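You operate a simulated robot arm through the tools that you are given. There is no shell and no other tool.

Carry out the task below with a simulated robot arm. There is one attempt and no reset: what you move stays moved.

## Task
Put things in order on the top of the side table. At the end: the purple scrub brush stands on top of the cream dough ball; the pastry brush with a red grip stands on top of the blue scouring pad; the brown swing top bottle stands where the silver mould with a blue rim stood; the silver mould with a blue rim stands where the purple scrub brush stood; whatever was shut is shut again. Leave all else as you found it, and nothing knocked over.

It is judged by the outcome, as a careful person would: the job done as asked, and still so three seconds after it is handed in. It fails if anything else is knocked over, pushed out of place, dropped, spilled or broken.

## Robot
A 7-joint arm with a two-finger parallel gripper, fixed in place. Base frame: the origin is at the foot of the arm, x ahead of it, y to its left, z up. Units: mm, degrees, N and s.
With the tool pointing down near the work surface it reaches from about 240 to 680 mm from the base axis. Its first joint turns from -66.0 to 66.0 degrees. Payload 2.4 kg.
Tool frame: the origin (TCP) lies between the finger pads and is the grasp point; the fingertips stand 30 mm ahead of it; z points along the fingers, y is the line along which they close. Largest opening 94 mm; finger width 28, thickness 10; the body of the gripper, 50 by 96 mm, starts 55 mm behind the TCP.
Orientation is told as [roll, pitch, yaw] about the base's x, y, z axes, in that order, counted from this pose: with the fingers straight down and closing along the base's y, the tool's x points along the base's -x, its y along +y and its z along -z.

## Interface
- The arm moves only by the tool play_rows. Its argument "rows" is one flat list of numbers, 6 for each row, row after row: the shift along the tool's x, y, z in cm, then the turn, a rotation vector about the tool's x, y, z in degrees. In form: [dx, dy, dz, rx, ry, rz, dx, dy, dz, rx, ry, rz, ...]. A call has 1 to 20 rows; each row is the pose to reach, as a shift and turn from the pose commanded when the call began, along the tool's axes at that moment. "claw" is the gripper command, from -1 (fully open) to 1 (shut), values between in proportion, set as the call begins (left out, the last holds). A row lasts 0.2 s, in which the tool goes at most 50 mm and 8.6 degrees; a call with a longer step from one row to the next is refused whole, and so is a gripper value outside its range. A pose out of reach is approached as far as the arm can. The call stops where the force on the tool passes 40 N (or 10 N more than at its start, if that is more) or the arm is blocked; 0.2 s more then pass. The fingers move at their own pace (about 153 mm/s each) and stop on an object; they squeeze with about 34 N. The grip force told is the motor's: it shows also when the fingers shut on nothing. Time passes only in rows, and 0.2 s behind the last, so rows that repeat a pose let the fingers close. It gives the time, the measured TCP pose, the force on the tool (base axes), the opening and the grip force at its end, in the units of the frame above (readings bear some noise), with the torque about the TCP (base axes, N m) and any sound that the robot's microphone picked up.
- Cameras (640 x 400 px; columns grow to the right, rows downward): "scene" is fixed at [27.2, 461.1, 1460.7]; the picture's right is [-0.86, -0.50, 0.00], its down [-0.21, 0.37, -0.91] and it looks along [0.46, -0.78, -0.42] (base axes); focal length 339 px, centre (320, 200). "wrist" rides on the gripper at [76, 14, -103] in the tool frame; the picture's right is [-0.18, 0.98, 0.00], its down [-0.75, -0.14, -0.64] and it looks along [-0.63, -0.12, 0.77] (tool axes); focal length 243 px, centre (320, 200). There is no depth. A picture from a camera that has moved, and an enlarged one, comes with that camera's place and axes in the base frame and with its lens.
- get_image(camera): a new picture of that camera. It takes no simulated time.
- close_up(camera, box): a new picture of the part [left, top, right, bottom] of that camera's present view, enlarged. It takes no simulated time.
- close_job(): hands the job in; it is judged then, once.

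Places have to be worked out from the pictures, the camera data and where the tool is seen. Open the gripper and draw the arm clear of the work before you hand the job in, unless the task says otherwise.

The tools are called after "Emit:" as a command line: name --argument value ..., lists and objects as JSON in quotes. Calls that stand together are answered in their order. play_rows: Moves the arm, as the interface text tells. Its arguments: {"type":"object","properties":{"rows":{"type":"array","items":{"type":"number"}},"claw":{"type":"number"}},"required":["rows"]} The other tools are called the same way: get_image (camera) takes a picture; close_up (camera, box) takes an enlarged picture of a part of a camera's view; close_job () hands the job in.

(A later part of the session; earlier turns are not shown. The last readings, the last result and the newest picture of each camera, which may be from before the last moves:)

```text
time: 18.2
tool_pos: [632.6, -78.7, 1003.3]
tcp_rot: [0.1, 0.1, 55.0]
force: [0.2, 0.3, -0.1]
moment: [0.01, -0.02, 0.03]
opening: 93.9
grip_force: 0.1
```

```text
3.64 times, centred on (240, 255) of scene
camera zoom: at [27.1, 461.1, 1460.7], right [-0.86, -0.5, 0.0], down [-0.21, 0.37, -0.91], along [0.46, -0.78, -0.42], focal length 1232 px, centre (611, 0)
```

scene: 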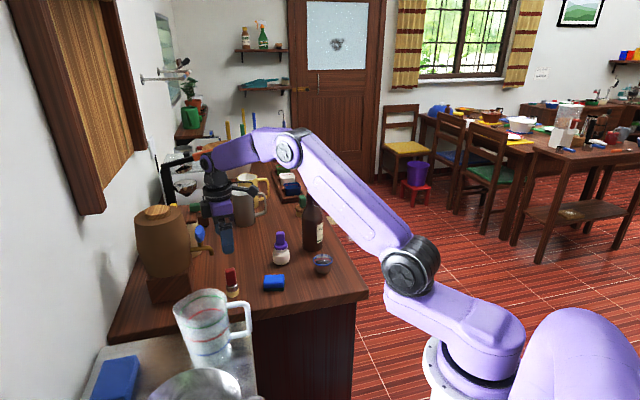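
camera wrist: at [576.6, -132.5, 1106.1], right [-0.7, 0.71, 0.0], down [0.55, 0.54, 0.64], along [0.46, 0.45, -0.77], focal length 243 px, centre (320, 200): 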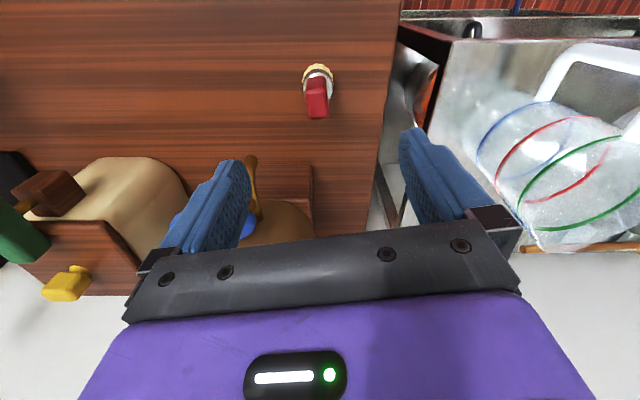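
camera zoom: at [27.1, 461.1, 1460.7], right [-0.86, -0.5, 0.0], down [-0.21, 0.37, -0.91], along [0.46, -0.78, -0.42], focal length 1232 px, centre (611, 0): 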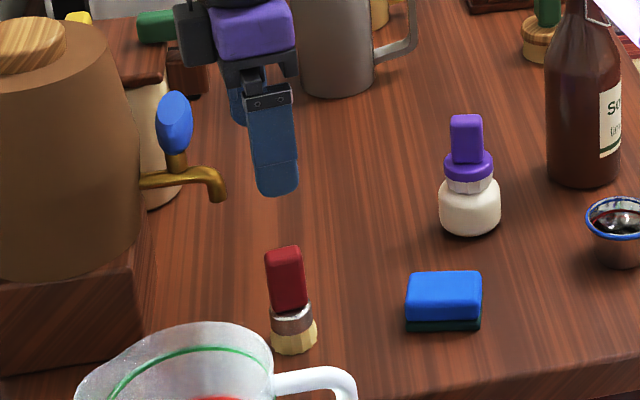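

The brush fixes at (631.7,-81.3), top z≈882, grip thin side at yaw ≈52°. I correct the offset (2.5 mm tool x, −1.7 mm tool y, −3° yaw) and descend to TCP z≈869, fingertips just above the ferrule.

Emit:
play_rows --rows '[0.25, -0.17, 2, 0, 0, 1, 0.25, -0.17, 5, 0, 0, 2, 0.25, -0.17, 8, 0, 0, 3, 0.25, -0.17, 10.5, 0, 0, 3, 0.25, -0.17, 12.3, 0, 0, 3, 0.25, -0.17, 13.4, 0, 0, 3, 0.25, -0.17, 13.4, 0, 0, 3]'

Emit:
get_image --camera "wrist"

Emit:
close_up --camera "scene" --box '[190, 200, 290, 310]'

```text
time: 19.8
tool_pos: [633.4, -82.9, 867.4]
tcp_rot: [0.1, 0.1, 52.0]
force: [-0.4, 0.6, 0.8]
moment: [0.01, 0.01, 0.0]
opening: 94.1
grip_force: 0.0
```

```text
taken
camera wrist: at [574.0, -134.1, 969.9], right [-0.66, 0.75, 0.0], down [0.58, 0.51, 0.64], along [0.48, 0.42, -0.77], focal length 243 px, centre (320, 200)
```

wrist: 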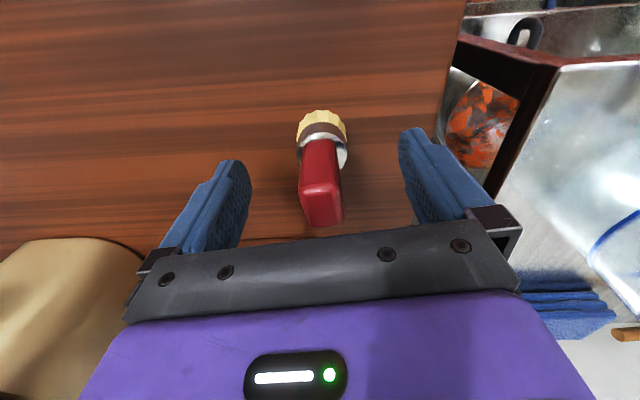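

```text
3.64 times, centred on (240, 255) of scene
camera zoom: at [27.2, 461.1, 1460.7], right [-0.86, -0.5, 0.0], down [-0.21, 0.37, -0.91], along [0.46, -0.78, -0.42], focal length 1232 px, centre (611, 0)
```

zoom: 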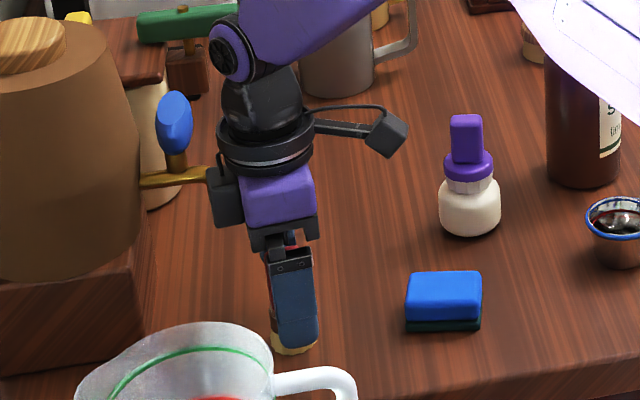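

The fingers straddle the red grip, no contact forces. I close the gripper.

Emit:
play_rows --rows '[0, 0, 0, 0, 0, 0, 0, 0, 0, 0, 0, 0, 0, 0, 0, 0, 0, 0, 0, 0, 0, 0, 0, 0]' --claw 1

Emit:
close_up --camera "wrist" --box '[260, 80, 380, 240]'

Emit:
close_up --camera "scene" --box '[190, 200, 290, 310]'

```text
time: 20.8
tool_pos: [633.6, -83.3, 866.0]
tcp_rot: [0.0, 0.1, 52.0]
force: [0.2, -0.4, 0.4]
moment: [-0.01, 0.01, -0.01]
opening: 23.4
grip_force: 33.9
```

```text
2.50 times, centred on (320, 160) of wrist
camera zoom: at [573.9, -134.1, 970.1], right [-0.66, 0.75, 0.0], down [0.58, 0.51, 0.64], along [0.48, 0.42, -0.77], focal length 606 px, centre (320, 300)
```

zoom: 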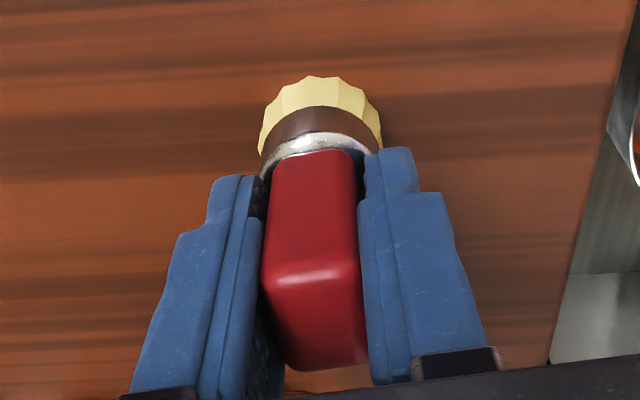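

```text
3.64 times, centred on (240, 255) of scene
camera zoom: at [27.2, 461.1, 1460.7], right [-0.86, -0.5, 0.0], down [-0.21, 0.37, -0.91], along [0.46, -0.78, -0.42], focal length 1232 px, centre (611, 0)
```

zoom: 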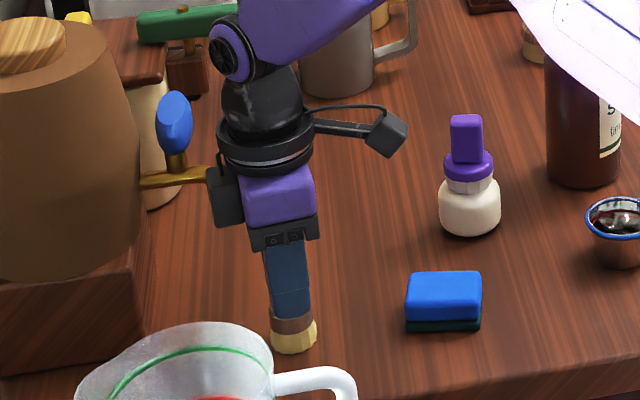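

Gripped (23.4 mm, 34 N). I lift straight up 9 cm along the way I came.

Emit:
play_rows --rows '[0, 0, -1, 0, 0, 0, 0, 0, -3, 0, 0, 0, 0, 0, -6, 0, 0, 0, 0, 0, -9, 0, 0, 0, 0, 0, -9, 0, 0, 0]'

Emit:
get_image --camera "wrist"

Emit:
close_up --camera "scene" --box '[190, 190, 300, 310]'

```text
time: 22.0
tool_pos: [633.6, -80.9, 957.6]
tcp_rot: [-0.1, 0.1, 52.1]
force: [0.0, -0.1, 0.3]
moment: [0.0, -0.01, 0.02]
opening: 23.5
grip_force: 34.0
```

```text
taken
camera wrist: at [574.0, -133.6, 1060.2], right [-0.66, 0.75, 0.0], down [0.58, 0.51, 0.64], along [0.48, 0.42, -0.77], focal length 243 px, centre (320, 200)
```

wrist: 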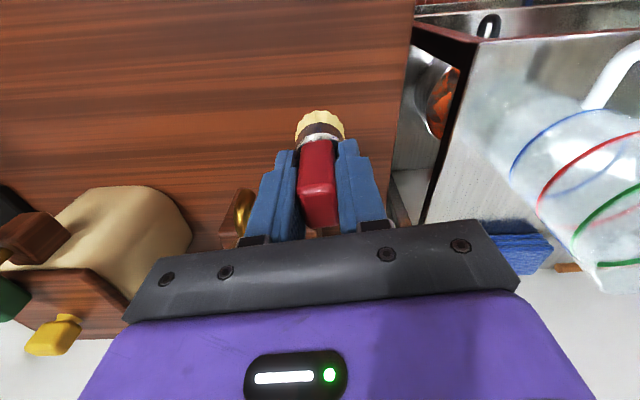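

```text
3.33 times, centred on (245, 250) of scene
camera zoom: at [27.2, 461.1, 1460.7], right [-0.86, -0.5, 0.0], down [-0.21, 0.37, -0.91], along [0.46, -0.78, -0.42], focal length 1130 px, centre (570, 33)
```

zoom: 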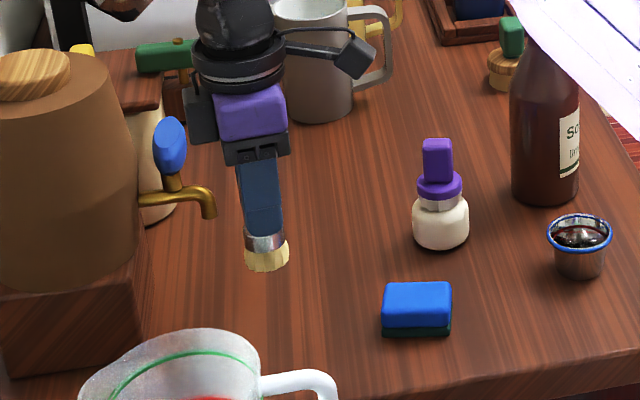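

The red brush is held upright. The pad's top centre measures ≈ (545.5,-166) with top z≈822; I move the brush horizontally above it.

Emit:
play_rows --rows '[2, 0.3, 0, 0, 0, 0, 5, 0.7, 0, 0, 0, 0, 8, 1.1, 0, 0, 0, 0, 10.8, 1.5, 0, 0, 0, 0, 12.1, 1.66, 0, 0, 0, 0, 12.1, 1.66, 0, 0, 0, 0]'

Emit:
close_up --camera "wrist" --box '[240, 40, 400, 240]'

Emit:
close_up --camera "scene" --box '[230, 220, 320, 300]'

```text
time: 23.4
tool_pos: [544.8, -168.7, 957.7]
tcp_rot: [0.0, 0.0, 51.9]
force: [0.3, 0.3, -0.1]
moment: [-0.01, -0.02, 0.02]
opening: 23.5
grip_force: 33.9
```

```text
2.00 times, centred on (320, 140) of wrist
camera zoom: at [484.4, -219.6, 1060.3], right [-0.66, 0.75, 0.0], down [0.58, 0.51, 0.64], along [0.48, 0.42, -0.77], focal length 485 px, centre (320, 320)
```

zoom: 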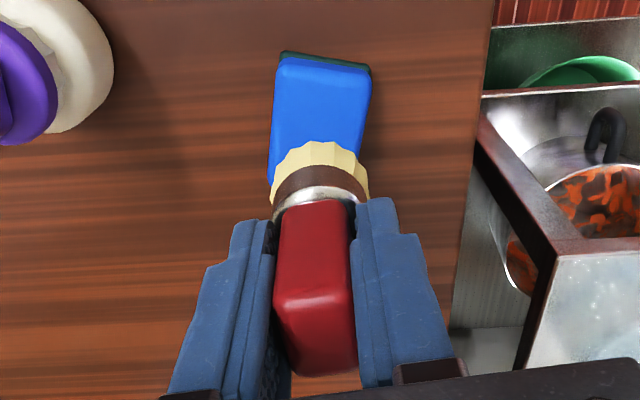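

```text
5.00 times, centred on (275, 260) of scene
camera zoom: at [27.2, 461.1, 1460.7], right [-0.86, -0.5, 0.0], down [-0.21, 0.37, -0.91], along [0.46, -0.78, -0.42], focal length 1694 px, centre (545, -100)
```

zoom: 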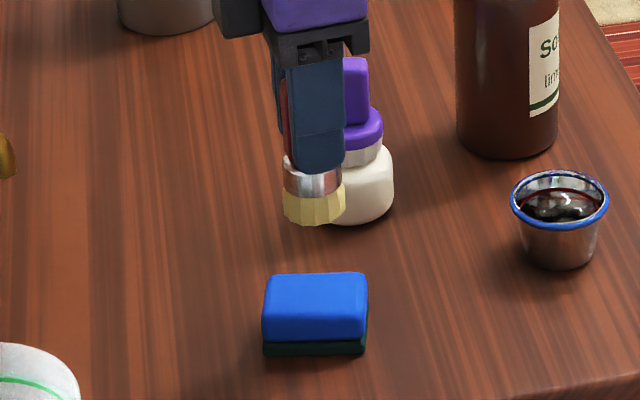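

The brush is ~2 mm short of the pad centre; I shift by −1.3/−1.2 mm in tool x/y and descend 5 cm, leaving some gap before touching.

Emit:
play_rows --rows '[-0.13, -0.12, 1, 0, 0, 0, -0.13, -0.12, 2.5, 0, 0, 0, -0.13, -0.12, 3.8, 0, 0, 0, -0.13, -0.12, 4.7, 0, 0, 0, -0.13, -0.12, 5.0, 0, 0, 0, -0.13, -0.12, 5.0, 0, 0, 0]'

Emit:
close_up --camera "wrist" --box '[240, 40, 400, 240]'

Emit:
close_up --camera "scene" --box '[250, 240, 310, 300]'

```text
time: 24.8
tool_pos: [546.4, -167.0, 907.7]
tcp_rot: [0.0, 0.0, 51.9]
force: [-0.6, 0.7, -0.4]
moment: [0.0, 0.04, 0.0]
opening: 23.2
grip_force: 34.1
```

```text
2.00 times, centred on (320, 140) of wrist
camera zoom: at [486.3, -219.3, 1010.2], right [-0.66, 0.75, 0.0], down [0.58, 0.51, 0.64], along [0.48, 0.42, -0.77], focal length 485 px, centre (320, 320)
```

zoom: 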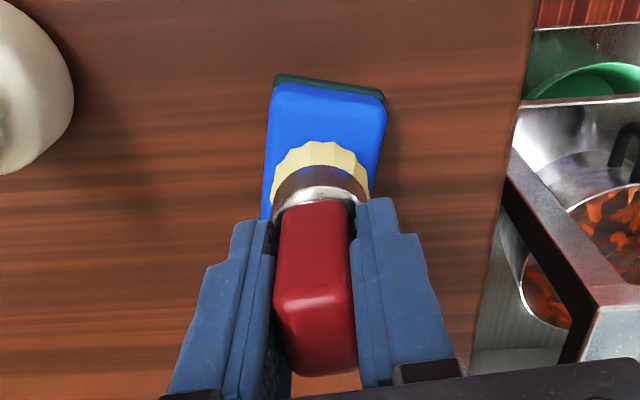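

```text
6.67 times, centred on (280, 270) of scene
camera zoom: at [27.2, 461.1, 1460.7], right [-0.86, -0.5, 0.0], down [-0.21, 0.37, -0.91], along [0.46, -0.78, -0.42], focal length 2259 px, centre (587, -267)
```

zoom: 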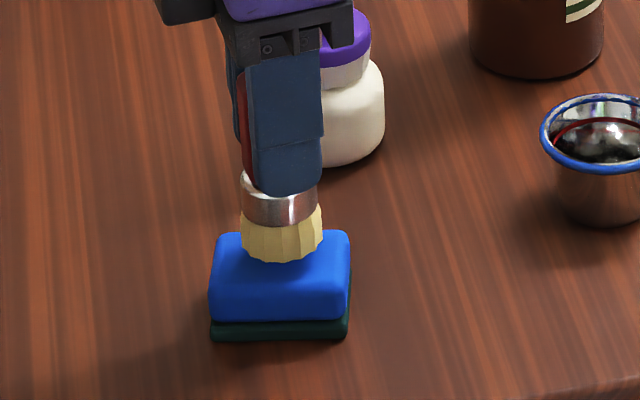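

Aligned within ~2 mm; about 13 mm gap remains. I descend 10 mm, then in 1 mm steps to contact.

Emit:
play_rows --rows '[0, 0, 0.3, 0, 0, 0, 0, 0, 0.6, 0, 0, 0, 0, 0, 0.9, 0, 0, 0, 0, 0, 1.1, 0, 0, 0, 0, 0, 1.1, 0, 0, 0]'

Emit:
close_up --camera "scene" --box '[250, 240, 310, 300]'

```text
time: 26.0
tool_pos: [546.1, -166.5, 896.3]
tcp_rot: [0.1, 0.1, 52.0]
force: [0.2, 0.1, 2.9]
moment: [0.02, 0.03, 0.03]
opening: 23.5
grip_force: 33.2
```

```text
6.67 times, centred on (280, 270) of scene
camera zoom: at [27.1, 461.1, 1460.7], right [-0.86, -0.5, 0.0], down [-0.21, 0.37, -0.91], along [0.46, -0.78, -0.42], focal length 2259 px, centre (587, -267)
```

zoom: 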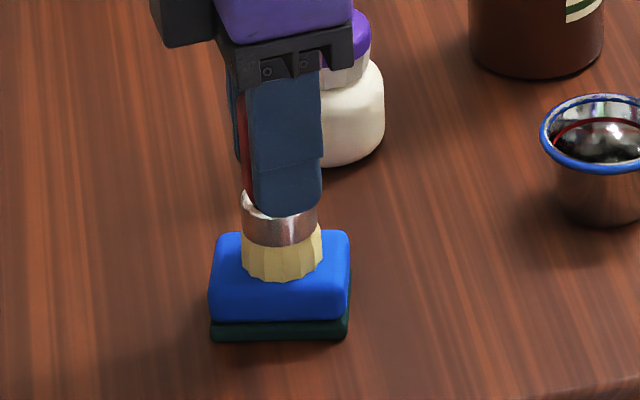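

A first 2.9 N suggests contact; I go 0.7 mm further to confirm.

Emit:
play_rows --rows '[0, 0, 0.04, 0, 0, 0, 0, 0, 0.07, 0, 0, 0]'

```text
time: 26.6
tool_pos: [546.1, -166.9, 896.1]
tcp_rot: [-0.2, 0.0, 52.0]
force: [-2.1, 1.5, 15.3]
moment: [0.04, 0.17, 0.03]
opening: 23.2
grip_force: 34.2
```

Contact confirmed (15 N). I ease back 1 mm to take the press off and open the fingers partly.

Emit:
play_rows --rows '[0, 0, -0.06, 0, 0, 0, 0, 0, -0.1, 0, 0, 0, 0, 0, -0.1, 0, 0, 0]'

Emit:
play_rows --rows '[0, 0, 0, 0, 0, 0, 0, 0, 0, 0, 0, 0, 0, 0, 0, 0, 0, 0]' --claw 0.1

Emit:
close_up --camera "scene" --box '[250, 240, 310, 300]'

Emit:
close_up --camera "wrist" --box '[240, 40, 400, 240]'

```text
time: 27.4
tool_pos: [547.5, -167.0, 896.5]
tcp_rot: [-0.1, 0.0, 52.0]
force: [1.5, -0.8, 10.8]
moment: [-0.02, -0.04, 0.02]
opening: 23.5
grip_force: 33.8
```

```text
time: 28.2
tool_pos: [545.8, -167.4, 895.8]
tcp_rot: [0.1, -0.1, 52.1]
force: [0.0, 0.1, -0.7]
moment: [-0.03, 0.0, 0.01]
opening: 42.3
grip_force: 0.1
```

```text
6.67 times, centred on (280, 270) of scene
camera zoom: at [27.2, 461.1, 1460.7], right [-0.86, -0.5, 0.0], down [-0.21, 0.37, -0.91], along [0.46, -0.78, -0.42], focal length 2259 px, centre (587, -267)
```

zoom: 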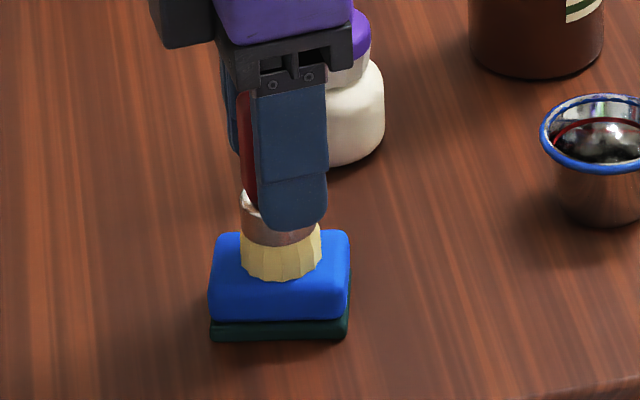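

```text
2.00 times, centred on (320, 140) of wrist
camera zoom: at [487.0, -218.9, 999.2], right [-0.66, 0.75, 0.0], down [0.58, 0.51, 0.64], along [0.48, 0.42, -0.77], focal length 485 px, centre (320, 320)
```

zoom: 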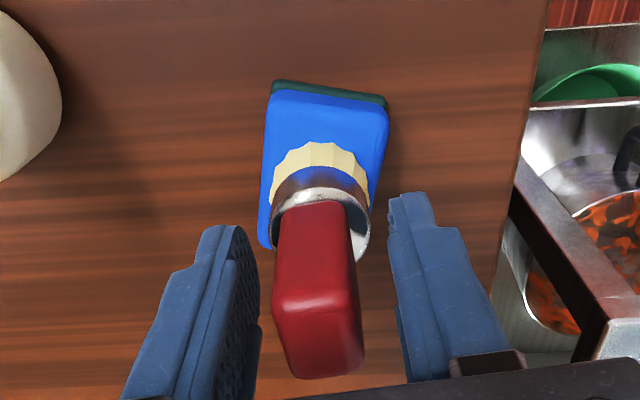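

The red brush stands free on the pad. I rise straight up 12 cm.

Emit:
play_rows --rows '[0, 0, -1, 0, 0, 0, 0, 0, -3, 0, 0, 0, 0, 0, -6, 0, 0, 0, 0, 0, -9, 0, 0, 0, 0, 0, -12, 0, 0, 0, 0, 0, -12, 0, 0, 0]'

Emit:
close_up --camera "scene" --box '[220, 210, 340, 305]'

Emit:
get_image --camera "wrist"

```text
time: 29.6
tool_pos: [547.0, -166.6, 1018.8]
tcp_rot: [0.0, 0.0, 51.9]
force: [-0.2, 0.1, -0.9]
moment: [0.02, 0.01, -0.02]
opening: 42.2
grip_force: 0.2
```

```text
4.21 times, centred on (280, 258) of scene
camera zoom: at [27.1, 461.1, 1460.7], right [-0.86, -0.5, 0.0], down [-0.21, 0.37, -0.91], along [0.46, -0.78, -0.42], focal length 1427 px, centre (488, -42)
```

zoom: 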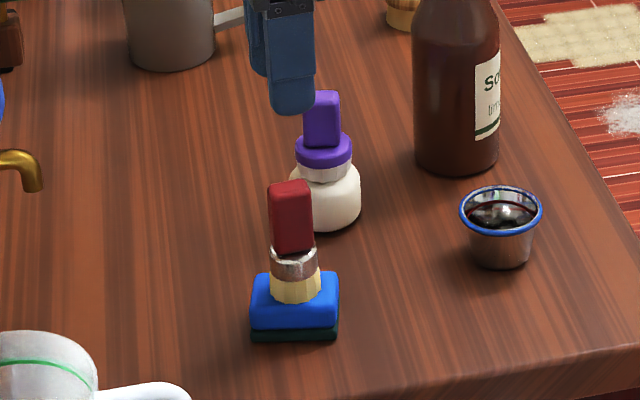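

```text
taken
camera wrist: at [486.2, -217.8, 1121.3], right [-0.66, 0.75, 0.0], down [0.58, 0.51, 0.64], along [0.48, 0.42, -0.77], focal length 243 px, centre (320, 200)
```

wrist: 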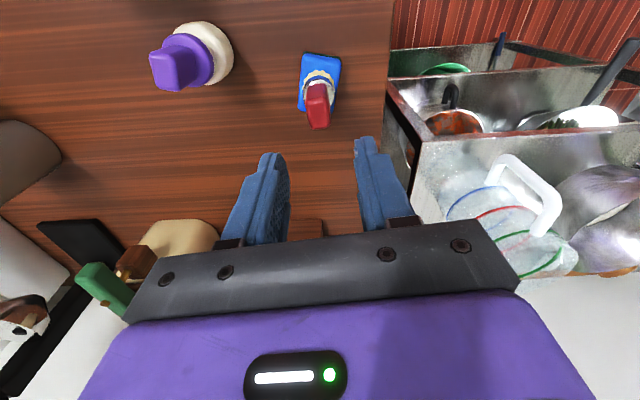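

Both brushes now stand properly on their supports. Next the mould: I move above it (~(462,-307), z≈1000, yaw 32°) with fingers fully open to measure it closely.

Emit:
play_rows --rows '[2, -0.3, 0.2, 0, 0, 3, 5.5, -0.7, 0.6, 0, 0, 7, 9.5, -1.2, 1.0, 0, 0, 12, 13.5, -1.7, 1.5, 0, 0, 16, 16.2, -1.96, 1.8, 0, 0, 20, 16.2, -1.96, 1.8, 0, 0, 20]' --claw -1

Emit:
get_image --camera "wrist"

Emit:
get_image --camera "scene"

```text
time: 31.0
tool_pos: [463.0, -306.8, 1000.2]
tcp_rot: [0.0, 0.1, 31.9]
force: [-0.5, 0.2, -0.3]
moment: [-0.04, 0.02, 0.02]
opening: 93.9
grip_force: 0.1
```

```text
taken
camera wrist: at [389.1, -335.3, 1104.4], right [-0.36, 0.93, 0.0], down [0.71, 0.28, 0.64], along [0.6, 0.23, -0.77], focal length 243 px, centre (320, 200)
```

wrist: 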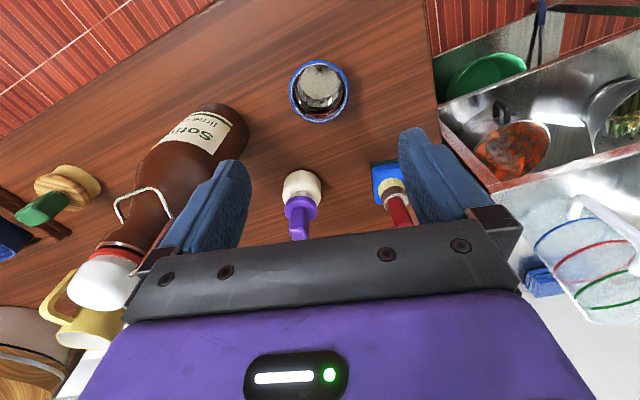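

```text
taken
```

scene: 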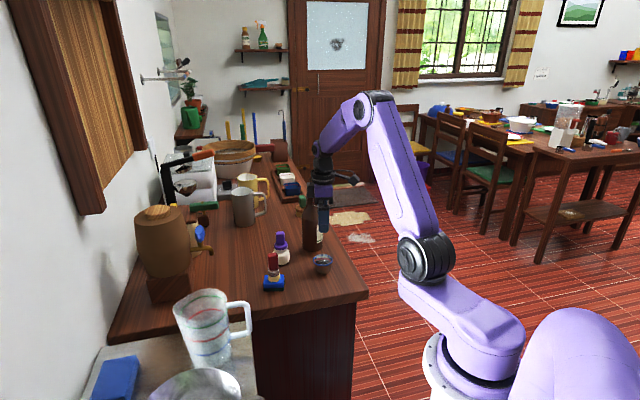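

I zoom on the mould in both views.

Emit:
close_up --camera "wrist" --box '[270, 40, 370, 140]'

Emit:
close_up --camera "scene" --box '[290, 200, 350, 290]'

Emit:
close_up --camera "wrist" --box '[80, 80, 280, 280]'

```text
4.00 times, centred on (320, 90) of wrist
camera zoom: at [389.1, -335.3, 1104.4], right [-0.36, 0.93, 0.0], down [0.71, 0.28, 0.64], along [0.6, 0.23, -0.77], focal length 970 px, centre (320, 640)
```

zoom: 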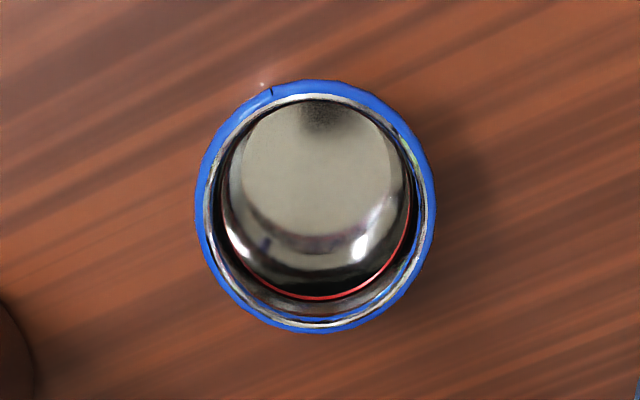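

```text
4.44 times, centred on (320, 245) of scene
camera zoom: at [27.2, 461.1, 1460.7], right [-0.86, -0.5, 0.0], down [-0.21, 0.37, -0.91], along [0.46, -0.78, -0.42], focal length 1506 px, centre (320, 0)
```

zoom: 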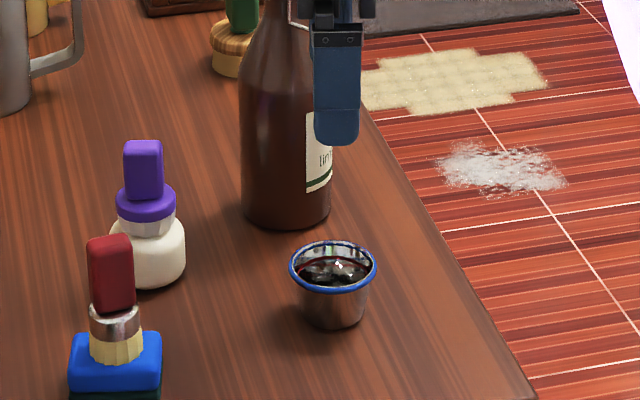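

```text
2.00 times, centred on (180, 180) of wrist
camera zoom: at [389.1, -335.3, 1104.4], right [-0.36, 0.93, 0.0], down [0.71, 0.28, 0.64], along [0.6, 0.23, -0.77], focal length 485 px, centre (600, 240)
```

zoom: 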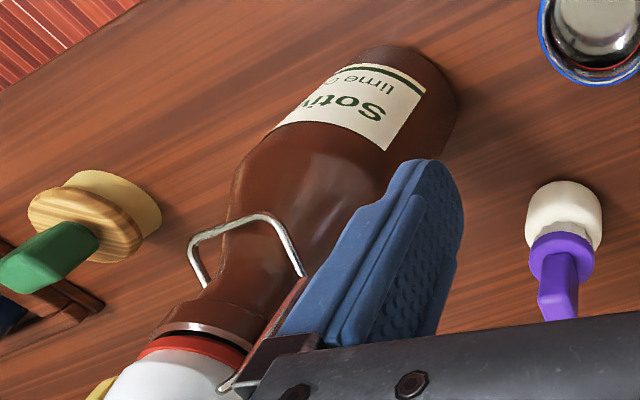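

The mould is empty, rim centre ≈ (459.6,-308.7), rim Ø≈63 mm, rim z≈838. I shift by +2.2/−0.9 mm, tilt the fingers 10° outward (needed later for reach at the far spot) and descend so the pads straddle the rim at z≈840.

Emit:
play_rows --rows '[0.22, -0.09, 1, 0, -3, 0, 0.22, -0.09, 3, 0, -7, 0, 0.22, -0.09, 6, 0, -10, 0, 0.22, -0.09, 9.5, 0, -10, 0, 0.22, -0.09, 12.5, 0, -10, 0, 0.22, -0.09, 14.8, 0, -10, 0, 0.22, -0.09, 16.0, 0, -10, 0, 0.22, -0.09, 16.0, 0, -10, 0]'

Emit:
get_image --camera "wrist"

Emit:
close_up --camera "scene" --box '[280, 200, 360, 290]'

```text
time: 32.8
tool_pos: [458.8, -307.8, 837.7]
tcp_rot: [0.0, -10.0, 32.0]
force: [0.4, 0.5, 0.5]
moment: [-0.06, 0.0, -0.02]
opening: 94.0
grip_force: 0.1
```

```text
taken
camera wrist: at [372.6, -346.3, 926.4], right [-0.37, 0.93, 0.03], down [0.61, 0.21, 0.76], along [0.7, 0.3, -0.65], focal length 243 px, centre (320, 200)
```

wrist: 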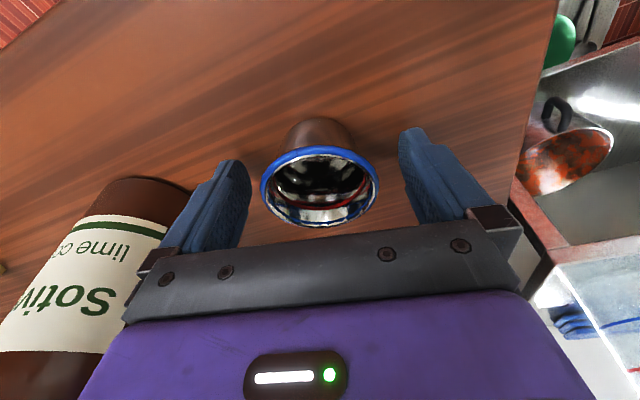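

```text
4.44 times, centred on (320, 245) of scene
camera zoom: at [27.2, 461.1, 1460.7], right [-0.86, -0.5, 0.0], down [-0.21, 0.37, -0.91], along [0.46, -0.78, -0.42], focal length 1506 px, centre (320, 0)
```

zoom: 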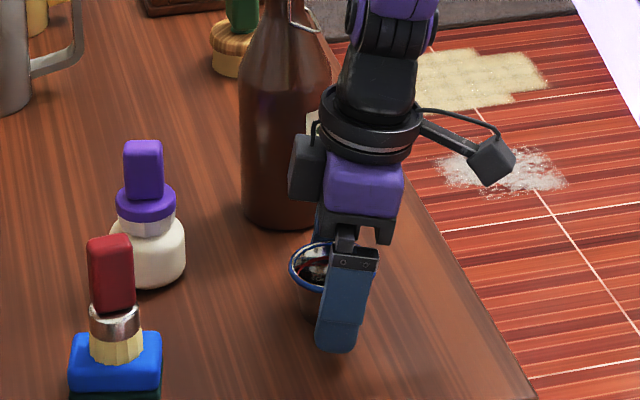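

The rim lies between the fingers. I zoom to verify centring before closing.

Emit:
close_up --camera "wrist" --box '[230, 100, 430, 240]'

Emit:
close_up --camera "scene" --box '[300, 235, 345, 285]'

```text
2.86 times, centred on (330, 170) of wrist
camera zoom: at [372.6, -346.3, 926.4], right [-0.37, 0.93, 0.03], down [0.61, 0.21, 0.76], along [0.7, 0.3, -0.65], focal length 693 px, centre (291, 286)
```

zoom: 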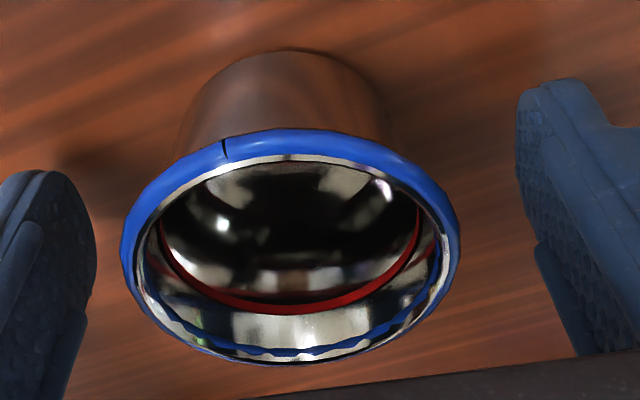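

```text
8.00 times, centred on (322, 260) of scene
camera zoom: at [27.2, 461.1, 1460.7], right [-0.86, -0.5, 0.0], down [-0.21, 0.37, -0.91], along [0.46, -0.78, -0.42], focal length 2711 px, centre (300, -280)
```

zoom: 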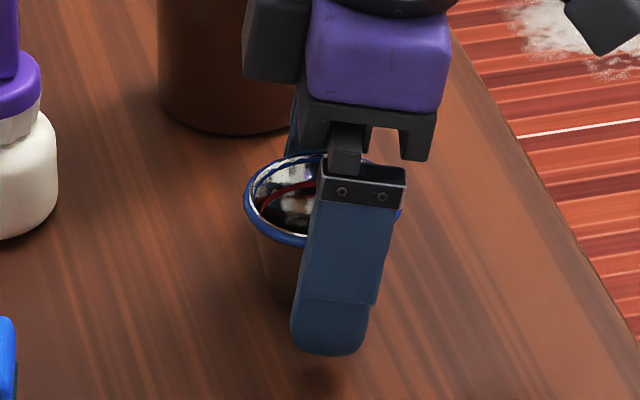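

The mould's rim is centred laterally and ~3 mm ahead of the tool axis, well inside the finger width. I close on the rim.

Emit:
play_rows --rows '[0, 0, 0, 0, 0, 0, 0, 0, 0, 0, 0, 0, 0, 0, 0, 0, 0, 0, 0, 0, 0, 0, 0, 0]' --claw 1

Emit:
close_up --camera "wrist" --box '[230, 100, 430, 240]'

Emit:
close_up --camera "scene" --box '[300, 235, 345, 285]'

```text
time: 33.8
tool_pos: [459.9, -308.7, 839.0]
tcp_rot: [0.0, -10.0, 32.0]
force: [-0.2, -0.4, 1.1]
moment: [-0.03, -0.01, 0.02]
opening: 61.2
grip_force: 33.7
```

```text
2.86 times, centred on (330, 170) of wrist
camera zoom: at [372.5, -346.2, 926.6], right [-0.37, 0.93, 0.03], down [0.61, 0.21, 0.76], along [0.7, 0.3, -0.65], focal length 693 px, centre (291, 286)
```

zoom: 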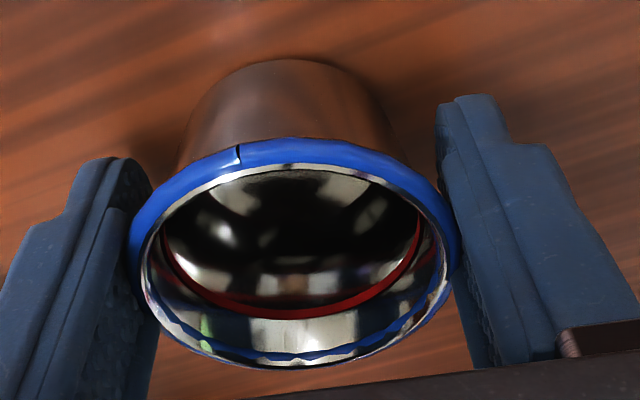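

```text
8.00 times, centred on (322, 260) of scene
camera zoom: at [27.2, 461.1, 1460.7], right [-0.86, -0.5, 0.0], down [-0.21, 0.37, -0.91], along [0.46, -0.78, -0.42], focal length 2711 px, centre (300, -280)
```

zoom: 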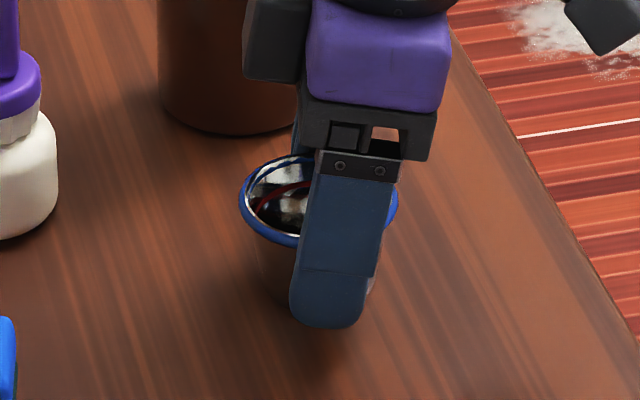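

Gripped at 61 mm, 34 N. I lift straight up 12 cm (along base z, expressed in the tilted tool axes).

Emit:
play_rows --rows '[-0.174, 0, -0.985, 0, 0, 0, -0.52, 0, -2.95, 0, 0, 0, -1.04, 0, -5.91, 0, 0, 0, -1.56, 0, -8.86, 0, 0, 0, -2.084, 0, -11.82, 0, 0, 0, -2.084, 0, -11.82, 0, 0, 0]'

Emit:
get_image --camera "wrist"

Emit:
get_image --camera "scene"

```text
time: 35.2
tool_pos: [460.1, -308.8, 956.6]
tcp_rot: [0.0, -10.0, 32.0]
force: [-0.3, 0.7, 0.1]
moment: [-0.05, -0.01, -0.04]
opening: 61.1
grip_force: 34.2
```

```text
taken
camera wrist: at [372.6, -345.4, 1046.2], right [-0.37, 0.93, 0.03], down [0.61, 0.21, 0.76], along [0.7, 0.3, -0.65], focal length 243 px, centre (320, 200)
```

wrist: 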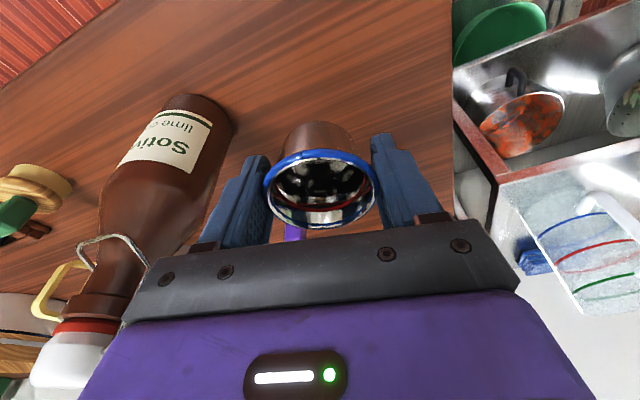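

```text
taken
```

scene: 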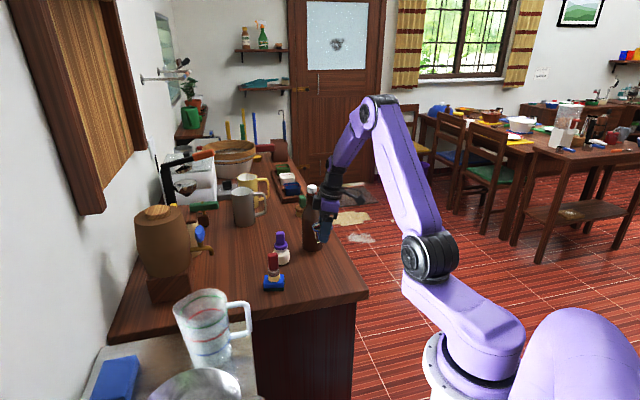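

The mould is held level, ~915 at its bottom. I raise 4 cm more so nothing touches the two stacks and carry it over to above the purple brush's old spot (672,-181).

Emit:
play_rows --rows '[-0.35, 0, -1.97, 0, 0, 0, -0.69, 0, -3.94, 0, 0, 0, -2.61, -0.04, -3.6, 0, 0, 0, -5.98, -0.11, -3.01, 0, 0, 0, -10.06, -0.2, -2.29, 0, 0, 0, -14.15, -0.29, -1.57, 0, 0, 0, -18.23, -0.37, -0.84, 0, 0, 0, -21.84, -0.45, -0.21, 0, 0, 0, -24.0, -0.49, 0.17, 0, 0, 0, -24.72, -0.51, 0.3, 0, 0, 0, -24.72, -0.51, 0.3, 0, 0, 0]'

Emit:
get_image --camera "wrist"

Emit:
close_up --camera "scene" --box '[190, 180, 330, 300]'

```text
time: 37.6
tool_pos: [670.1, -184.6, 998.1]
tcp_rot: [0.1, -10.0, 32.0]
force: [0.2, -0.9, -0.7]
moment: [0.01, 0.0, 0.04]
opening: 61.3
grip_force: 33.9
```

```text
taken
camera wrist: at [583.1, -221.7, 1086.5], right [-0.37, 0.93, 0.03], down [0.61, 0.21, 0.76], along [0.7, 0.3, -0.65], focal length 243 px, centre (320, 200)
```

wrist: 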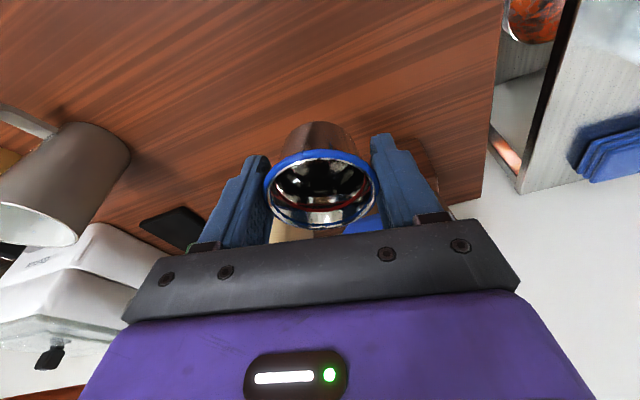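

```text
3.33 times, centred on (260, 240) of scene
camera zoom: at [27.2, 461.1, 1460.7], right [-0.86, -0.5, 0.0], down [-0.21, 0.37, -0.91], along [0.46, -0.78, -0.42], focal length 1130 px, centre (520, 67)
```

zoom: 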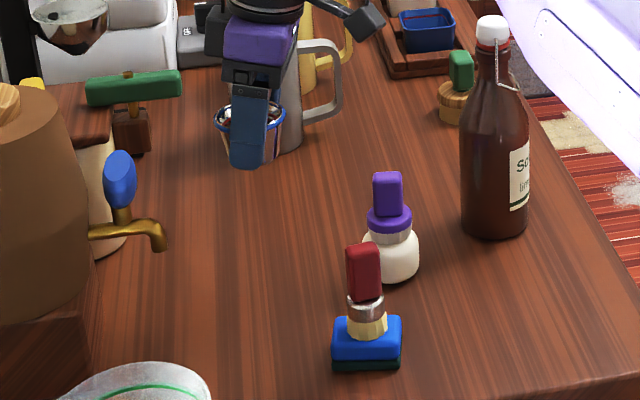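

The mould is above the target. I descend vertically, stopping ~4 mm before expected contact.

Emit:
play_rows --rows '[0.52, 0, 2.95, 0, 0, 0, 1.215, 0, 6.89, 0, 0, 0, 1.82, 0, 10.34, 0, 0, 0, 2.26, 0, 12.8, 0, 0, 0, 2.55, 0, 14.48, 0, 0, 0, 2.66, 0, 15.1, 0, 0, 0, 2.66, 0, 15.1, 0, 0, 0]'

Emit:
get_image --camera "wrist"

Emit:
close_up --camera "scene" --box '[190, 190, 310, 300]'

```text
time: 39.2
tool_pos: [670.1, -184.3, 845.6]
tcp_rot: [0.0, -9.9, 32.0]
force: [0.0, 0.2, -0.2]
moment: [0.0, 0.0, -0.02]
opening: 61.0
grip_force: 34.7
```

```text
taken
camera wrist: at [583.0, -222.1, 933.8], right [-0.37, 0.93, 0.03], down [0.61, 0.21, 0.76], along [0.7, 0.3, -0.65], focal length 243 px, centre (320, 200)
```

wrist: 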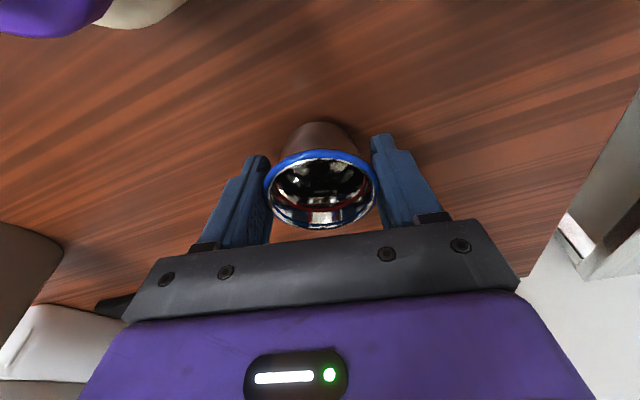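

```text
3.64 times, centred on (250, 245) of scene
camera zoom: at [27.2, 461.1, 1460.7], right [-0.86, -0.5, 0.0], down [-0.21, 0.37, -0.91], along [0.46, -0.78, -0.42], focal length 1232 px, centre (574, 36)
```

zoom: 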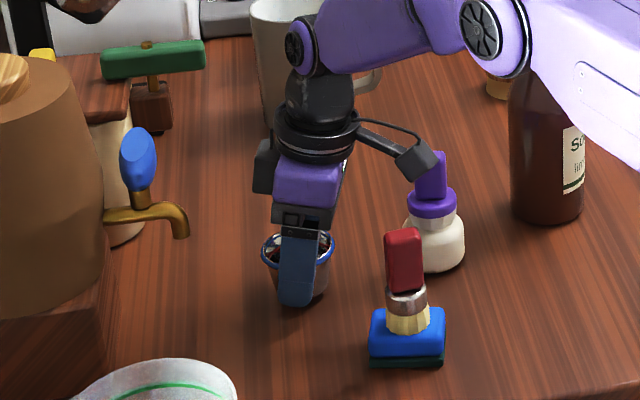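

Within reach and no contact; ~7 mm remain to the grasp height. I lower gently in small rows.

Emit:
play_rows --rows '[0.035, 0, 0.2, 0, 0, 0, 0.07, 0, 0.4, 0, 0, 0, 0.1, 0, 0.55, 0, 0, 0, 0.113, 0, 0.64, 0, 0, 0, 0.113, 0, 0.64, 0, 0, 0]'

Emit:
close_up --camera "scene" --box '[220, 230, 280, 290]'

```text
time: 40.4
tool_pos: [670.5, -184.4, 838.4]
tcp_rot: [0.0, -10.2, 32.0]
force: [-0.5, 0.3, -0.1]
moment: [0.0, -0.02, -0.03]
opening: 60.9
grip_force: 34.2
```

```text
6.67 times, centred on (250, 260) of scene
camera zoom: at [27.2, 461.1, 1460.7], right [-0.86, -0.5, 0.0], down [-0.21, 0.37, -0.91], along [0.46, -0.78, -0.42], focal length 2259 px, centre (787, -200)
```

zoom: 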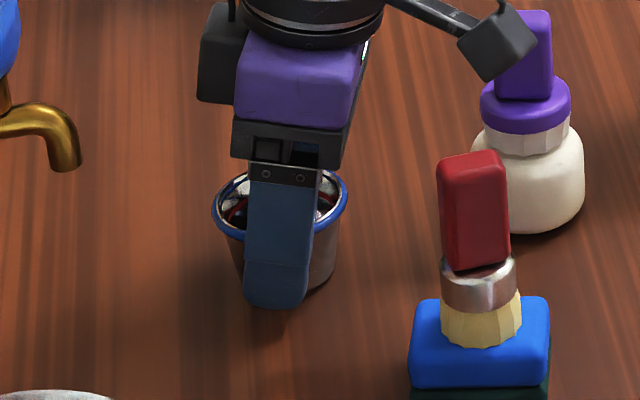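

Still no contact force. I continue in sub-millimetre rows.

Emit:
play_rows --rows '[0.012, 0, 0.07, 0, 0, 0, 0.021, 0, 0.12, 0, 0, 0, 0.021, 0, 0.12, 0, 0, 0]'

```text
time: 41.2
tool_pos: [670.9, -184.0, 838.7]
tcp_rot: [-0.1, -10.0, 32.0]
force: [-1.9, 0.5, 9.6]
moment: [0.09, 0.1, 0.04]
opening: 61.0
grip_force: 33.9
```

The mould touches the table (9.6 N). I ease 0.5 mm and open the fingers.

Emit:
play_rows --rows '[-0.009, 0, -0.05, 0, 0, 0, -0.009, 0, -0.05, 0, 0, 0]'

Emit:
play_rows --rows '[0, 0, 0, 0, 0, 0, 0, 0, 0, 0, 0, 0, 0, 0, 0, 0, 0, 0]' --claw -0.8

Emit:
close_up --camera "wrist" --box '[230, 100, 430, 240]'

Emit:
close_up --camera "scene" --box '[220, 230, 280, 290]'

```text
time: 41.8
tool_pos: [671.2, -184.6, 838.3]
tcp_rot: [-0.1, -10.0, 32.1]
force: [2.7, -1.4, 4.8]
moment: [-0.02, -0.08, 0.0]
opening: 61.3
grip_force: 33.4
```

```text
time: 42.6
tool_pos: [671.6, -183.8, 837.4]
tcp_rot: [0.0, -10.0, 32.0]
force: [-0.9, 0.3, 0.5]
moment: [0.01, 0.03, 0.01]
opening: 84.6
grip_force: 0.0
```

```text
2.86 times, centred on (330, 170) of wrist
camera zoom: at [583.0, -221.1, 926.2], right [-0.37, 0.93, 0.03], down [0.61, 0.21, 0.76], along [0.7, 0.3, -0.65], focal length 693 px, centre (291, 286)
```

zoom: 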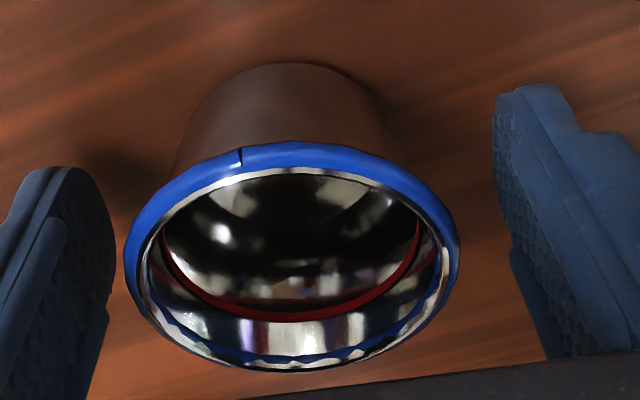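

```text
6.67 times, centred on (250, 260) of scene
camera zoom: at [27.2, 461.1, 1460.7], right [-0.86, -0.5, 0.0], down [-0.21, 0.37, -0.91], along [0.46, -0.78, -0.42], focal length 2259 px, centre (787, -200)
```

zoom: 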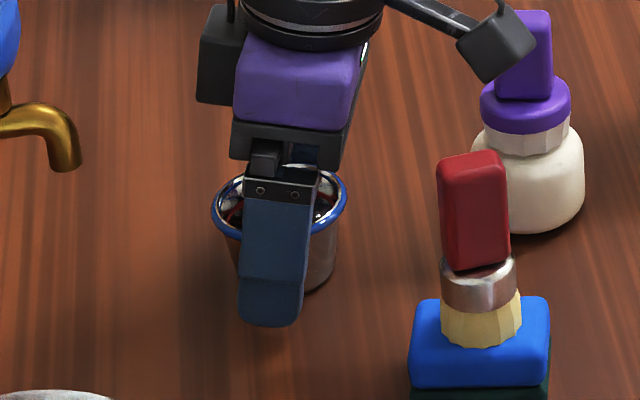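

The mould stands upright on the purple brush's old spot. I rise straight up 16 cm.

Emit:
play_rows --rows '[-0.174, 0, -0.985, 0, 0, 0, -0.69, 0, -3.94, 0, 0, 0, -1.39, 0, -7.88, 0, 0, 0, -2.08, 0, -11.82, 0, 0, 0, -2.78, 0, -15.76, 0, 0, 0, -2.78, 0, -15.76, 0, 0, 0]'

Emit:
close_up --camera "scene" --box '[200, 170, 350, 300]'

Emit:
get_image --camera "wrist"

```text
time: 44.0
tool_pos: [668.9, -184.7, 997.7]
tcp_rot: [0.0, -10.1, 32.0]
force: [0.0, 0.3, -0.7]
moment: [0.0, 0.0, 0.0]
opening: 84.5
grip_force: 0.0
```

```text
3.08 times, centred on (275, 235) of scene
camera zoom: at [27.1, 461.1, 1460.7], right [-0.86, -0.5, 0.0], down [-0.21, 0.37, -0.91], along [0.46, -0.78, -0.42], focal length 1043 px, centre (458, 92)
```

zoom: 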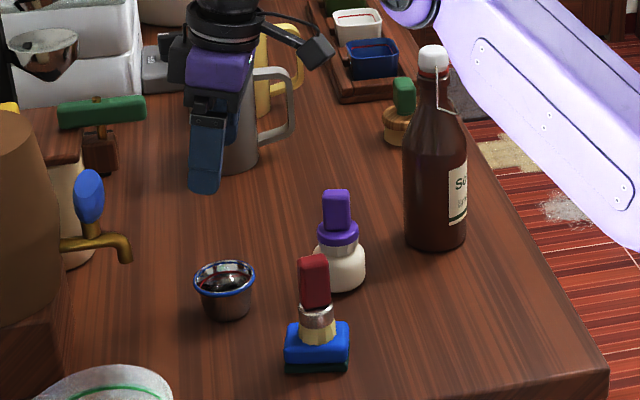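

```text
taken
camera wrist: at [582.1, -221.3, 1086.5], right [-0.37, 0.93, 0.03], down [0.61, 0.21, 0.76], along [0.7, 0.3, -0.65], focal length 243 px, centre (320, 200)
```

wrist: 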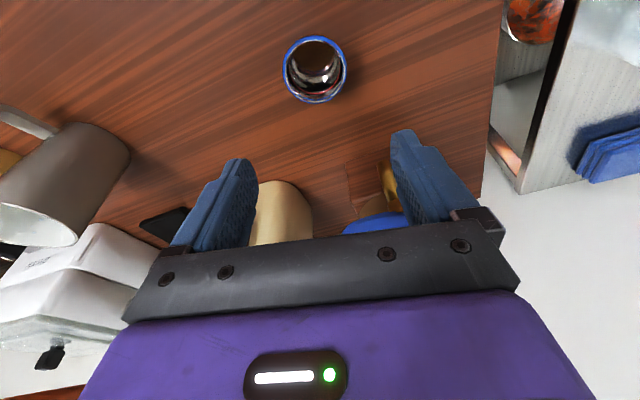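

Mould is in place and both stacks undisturbed. Now the bottle: I plan a side grasp on its body (tool tilted ~60°, coming radially from the robot side). First I back off to a free spot at about (440,-280, z 1060) and return the tool to vertical.

Emit:
play_rows --rows '[-0.52, 0, -2.95, 0, 3, 0, -1.08, 0, -6.11, 0, 6, 0, 1.34, 0.41, -6.54, 0, 10, 0, 5.68, 1.14, -7.3, 0, 10, 0, 10.27, 1.91, -8.11, 0, 10, 0, 14.86, 2.68, -8.92, 0, 10, 0, 19.21, 3.41, -9.69, 0, 10, 0, 23.07, 4.06, -10.37, 0, 10, 0, 23.07, 4.06, -10.37, 0, 10, 0]' --claw -1

Emit:
get_image --camera "scene"

Emit:
get_image --camera "wrist"

```text
time: 46.0
tool_pos: [551.8, -323.4, 1099.8]
tcp_rot: [0.0, 0.0, 32.0]
force: [0.7, 0.0, -0.8]
moment: [-0.02, 0.01, 0.02]
opening: 93.8
grip_force: 0.1
out of reach, approached as far as the arm can: row 2, 5, 6, 7, 8, 9
```

```text
taken
```

scene: 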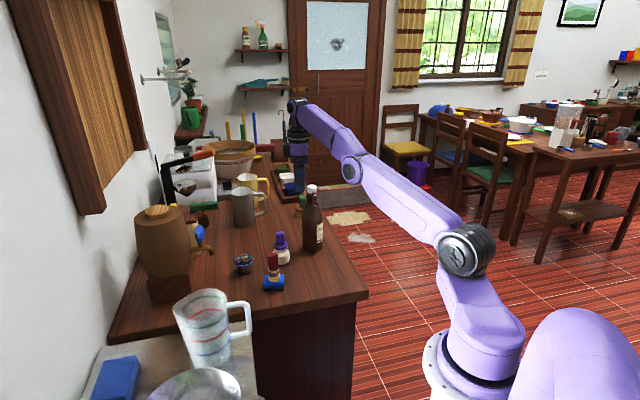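

```text
taken
camera wrist: at [477.5, -352.1, 1203.5], right [-0.36, 0.93, 0.0], down [0.71, 0.28, 0.64], along [0.6, 0.23, -0.77], focal length 243 px, centre (320, 200)
```

wrist: 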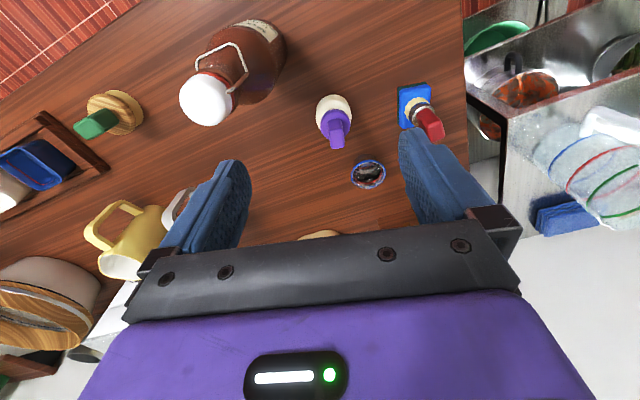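

The arm ended short of the commanded spot, at (552,-323,1100), with an awkward, stretched posture; nothing was touched. I ease it back with small moves, turning yaw to 0 on the way.

Emit:
play_rows --rows '[0.5, 1.2, 0.2, 0, 0, 5, 1.3, 3.2, 0.7, 0, 0, 12, 2.1, 5.2, 1.2, 0, 0, 19, 2.8, 7, 1.6, 0, 0, 26, 3.3, 8.3, 2, 0, 0, 32, 3.3, 8.3, 2, 0, 0, 32]'

Emit:
get_image --camera "scene"

```text
time: 47.4
tool_pos: [556.3, -299.4, 1110.0]
tcp_rot: [0.1, 0.1, -0.1]
force: [-0.4, -0.3, 0.3]
moment: [-0.04, 0.01, -0.01]
opening: 94.0
grip_force: 0.1
out of reach, approached as far as the arm can: row 1, 2, 3, 4, 5, 6
```

```text
taken
```

scene: 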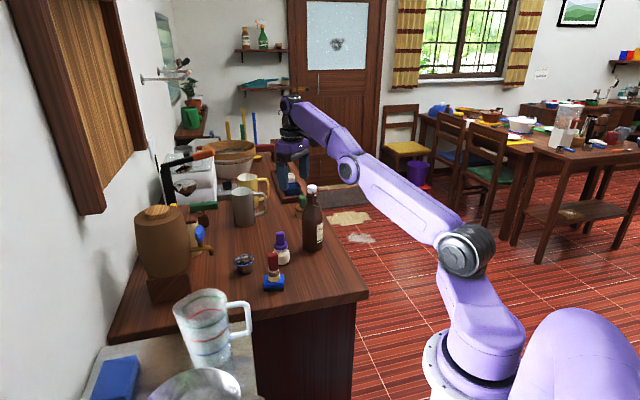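

The scene shows the elbow has bent the wrong way after full stretch (elbow below the shoulder–wrist line). I'll stretch out again over the free area near (680,-190, z≈1065) so it can bend back the right way, checking the posture.

Emit:
play_rows --rows '[-2, 1.8, 0.6, 0, 0, 0, -5, 4.5, 1.6, 0, 0, 0, -8.5, 7.5, 2.7, 0, 0, 0, -11.5, 10, 3.7, 0, 0, 0, -13.4, 11, 4.5, 0, 0, 0, -13.4, 11, 4.5, 0, 0, 0]'

Emit:
get_image --camera "scene"

```text
time: 48.8
tool_pos: [650.5, -188.1, 1069.6]
tcp_rot: [0.0, -0.1, -0.1]
force: [-0.1, -0.3, 0.4]
moment: [0.0, 0.0, 0.01]
opening: 94.0
grip_force: 0.1
out of reach, approached as far as the arm can: row 3, 4, 5, 6
```

```text
taken
```

scene: 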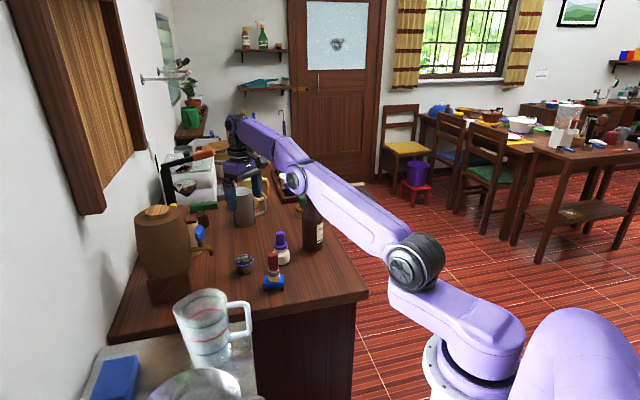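

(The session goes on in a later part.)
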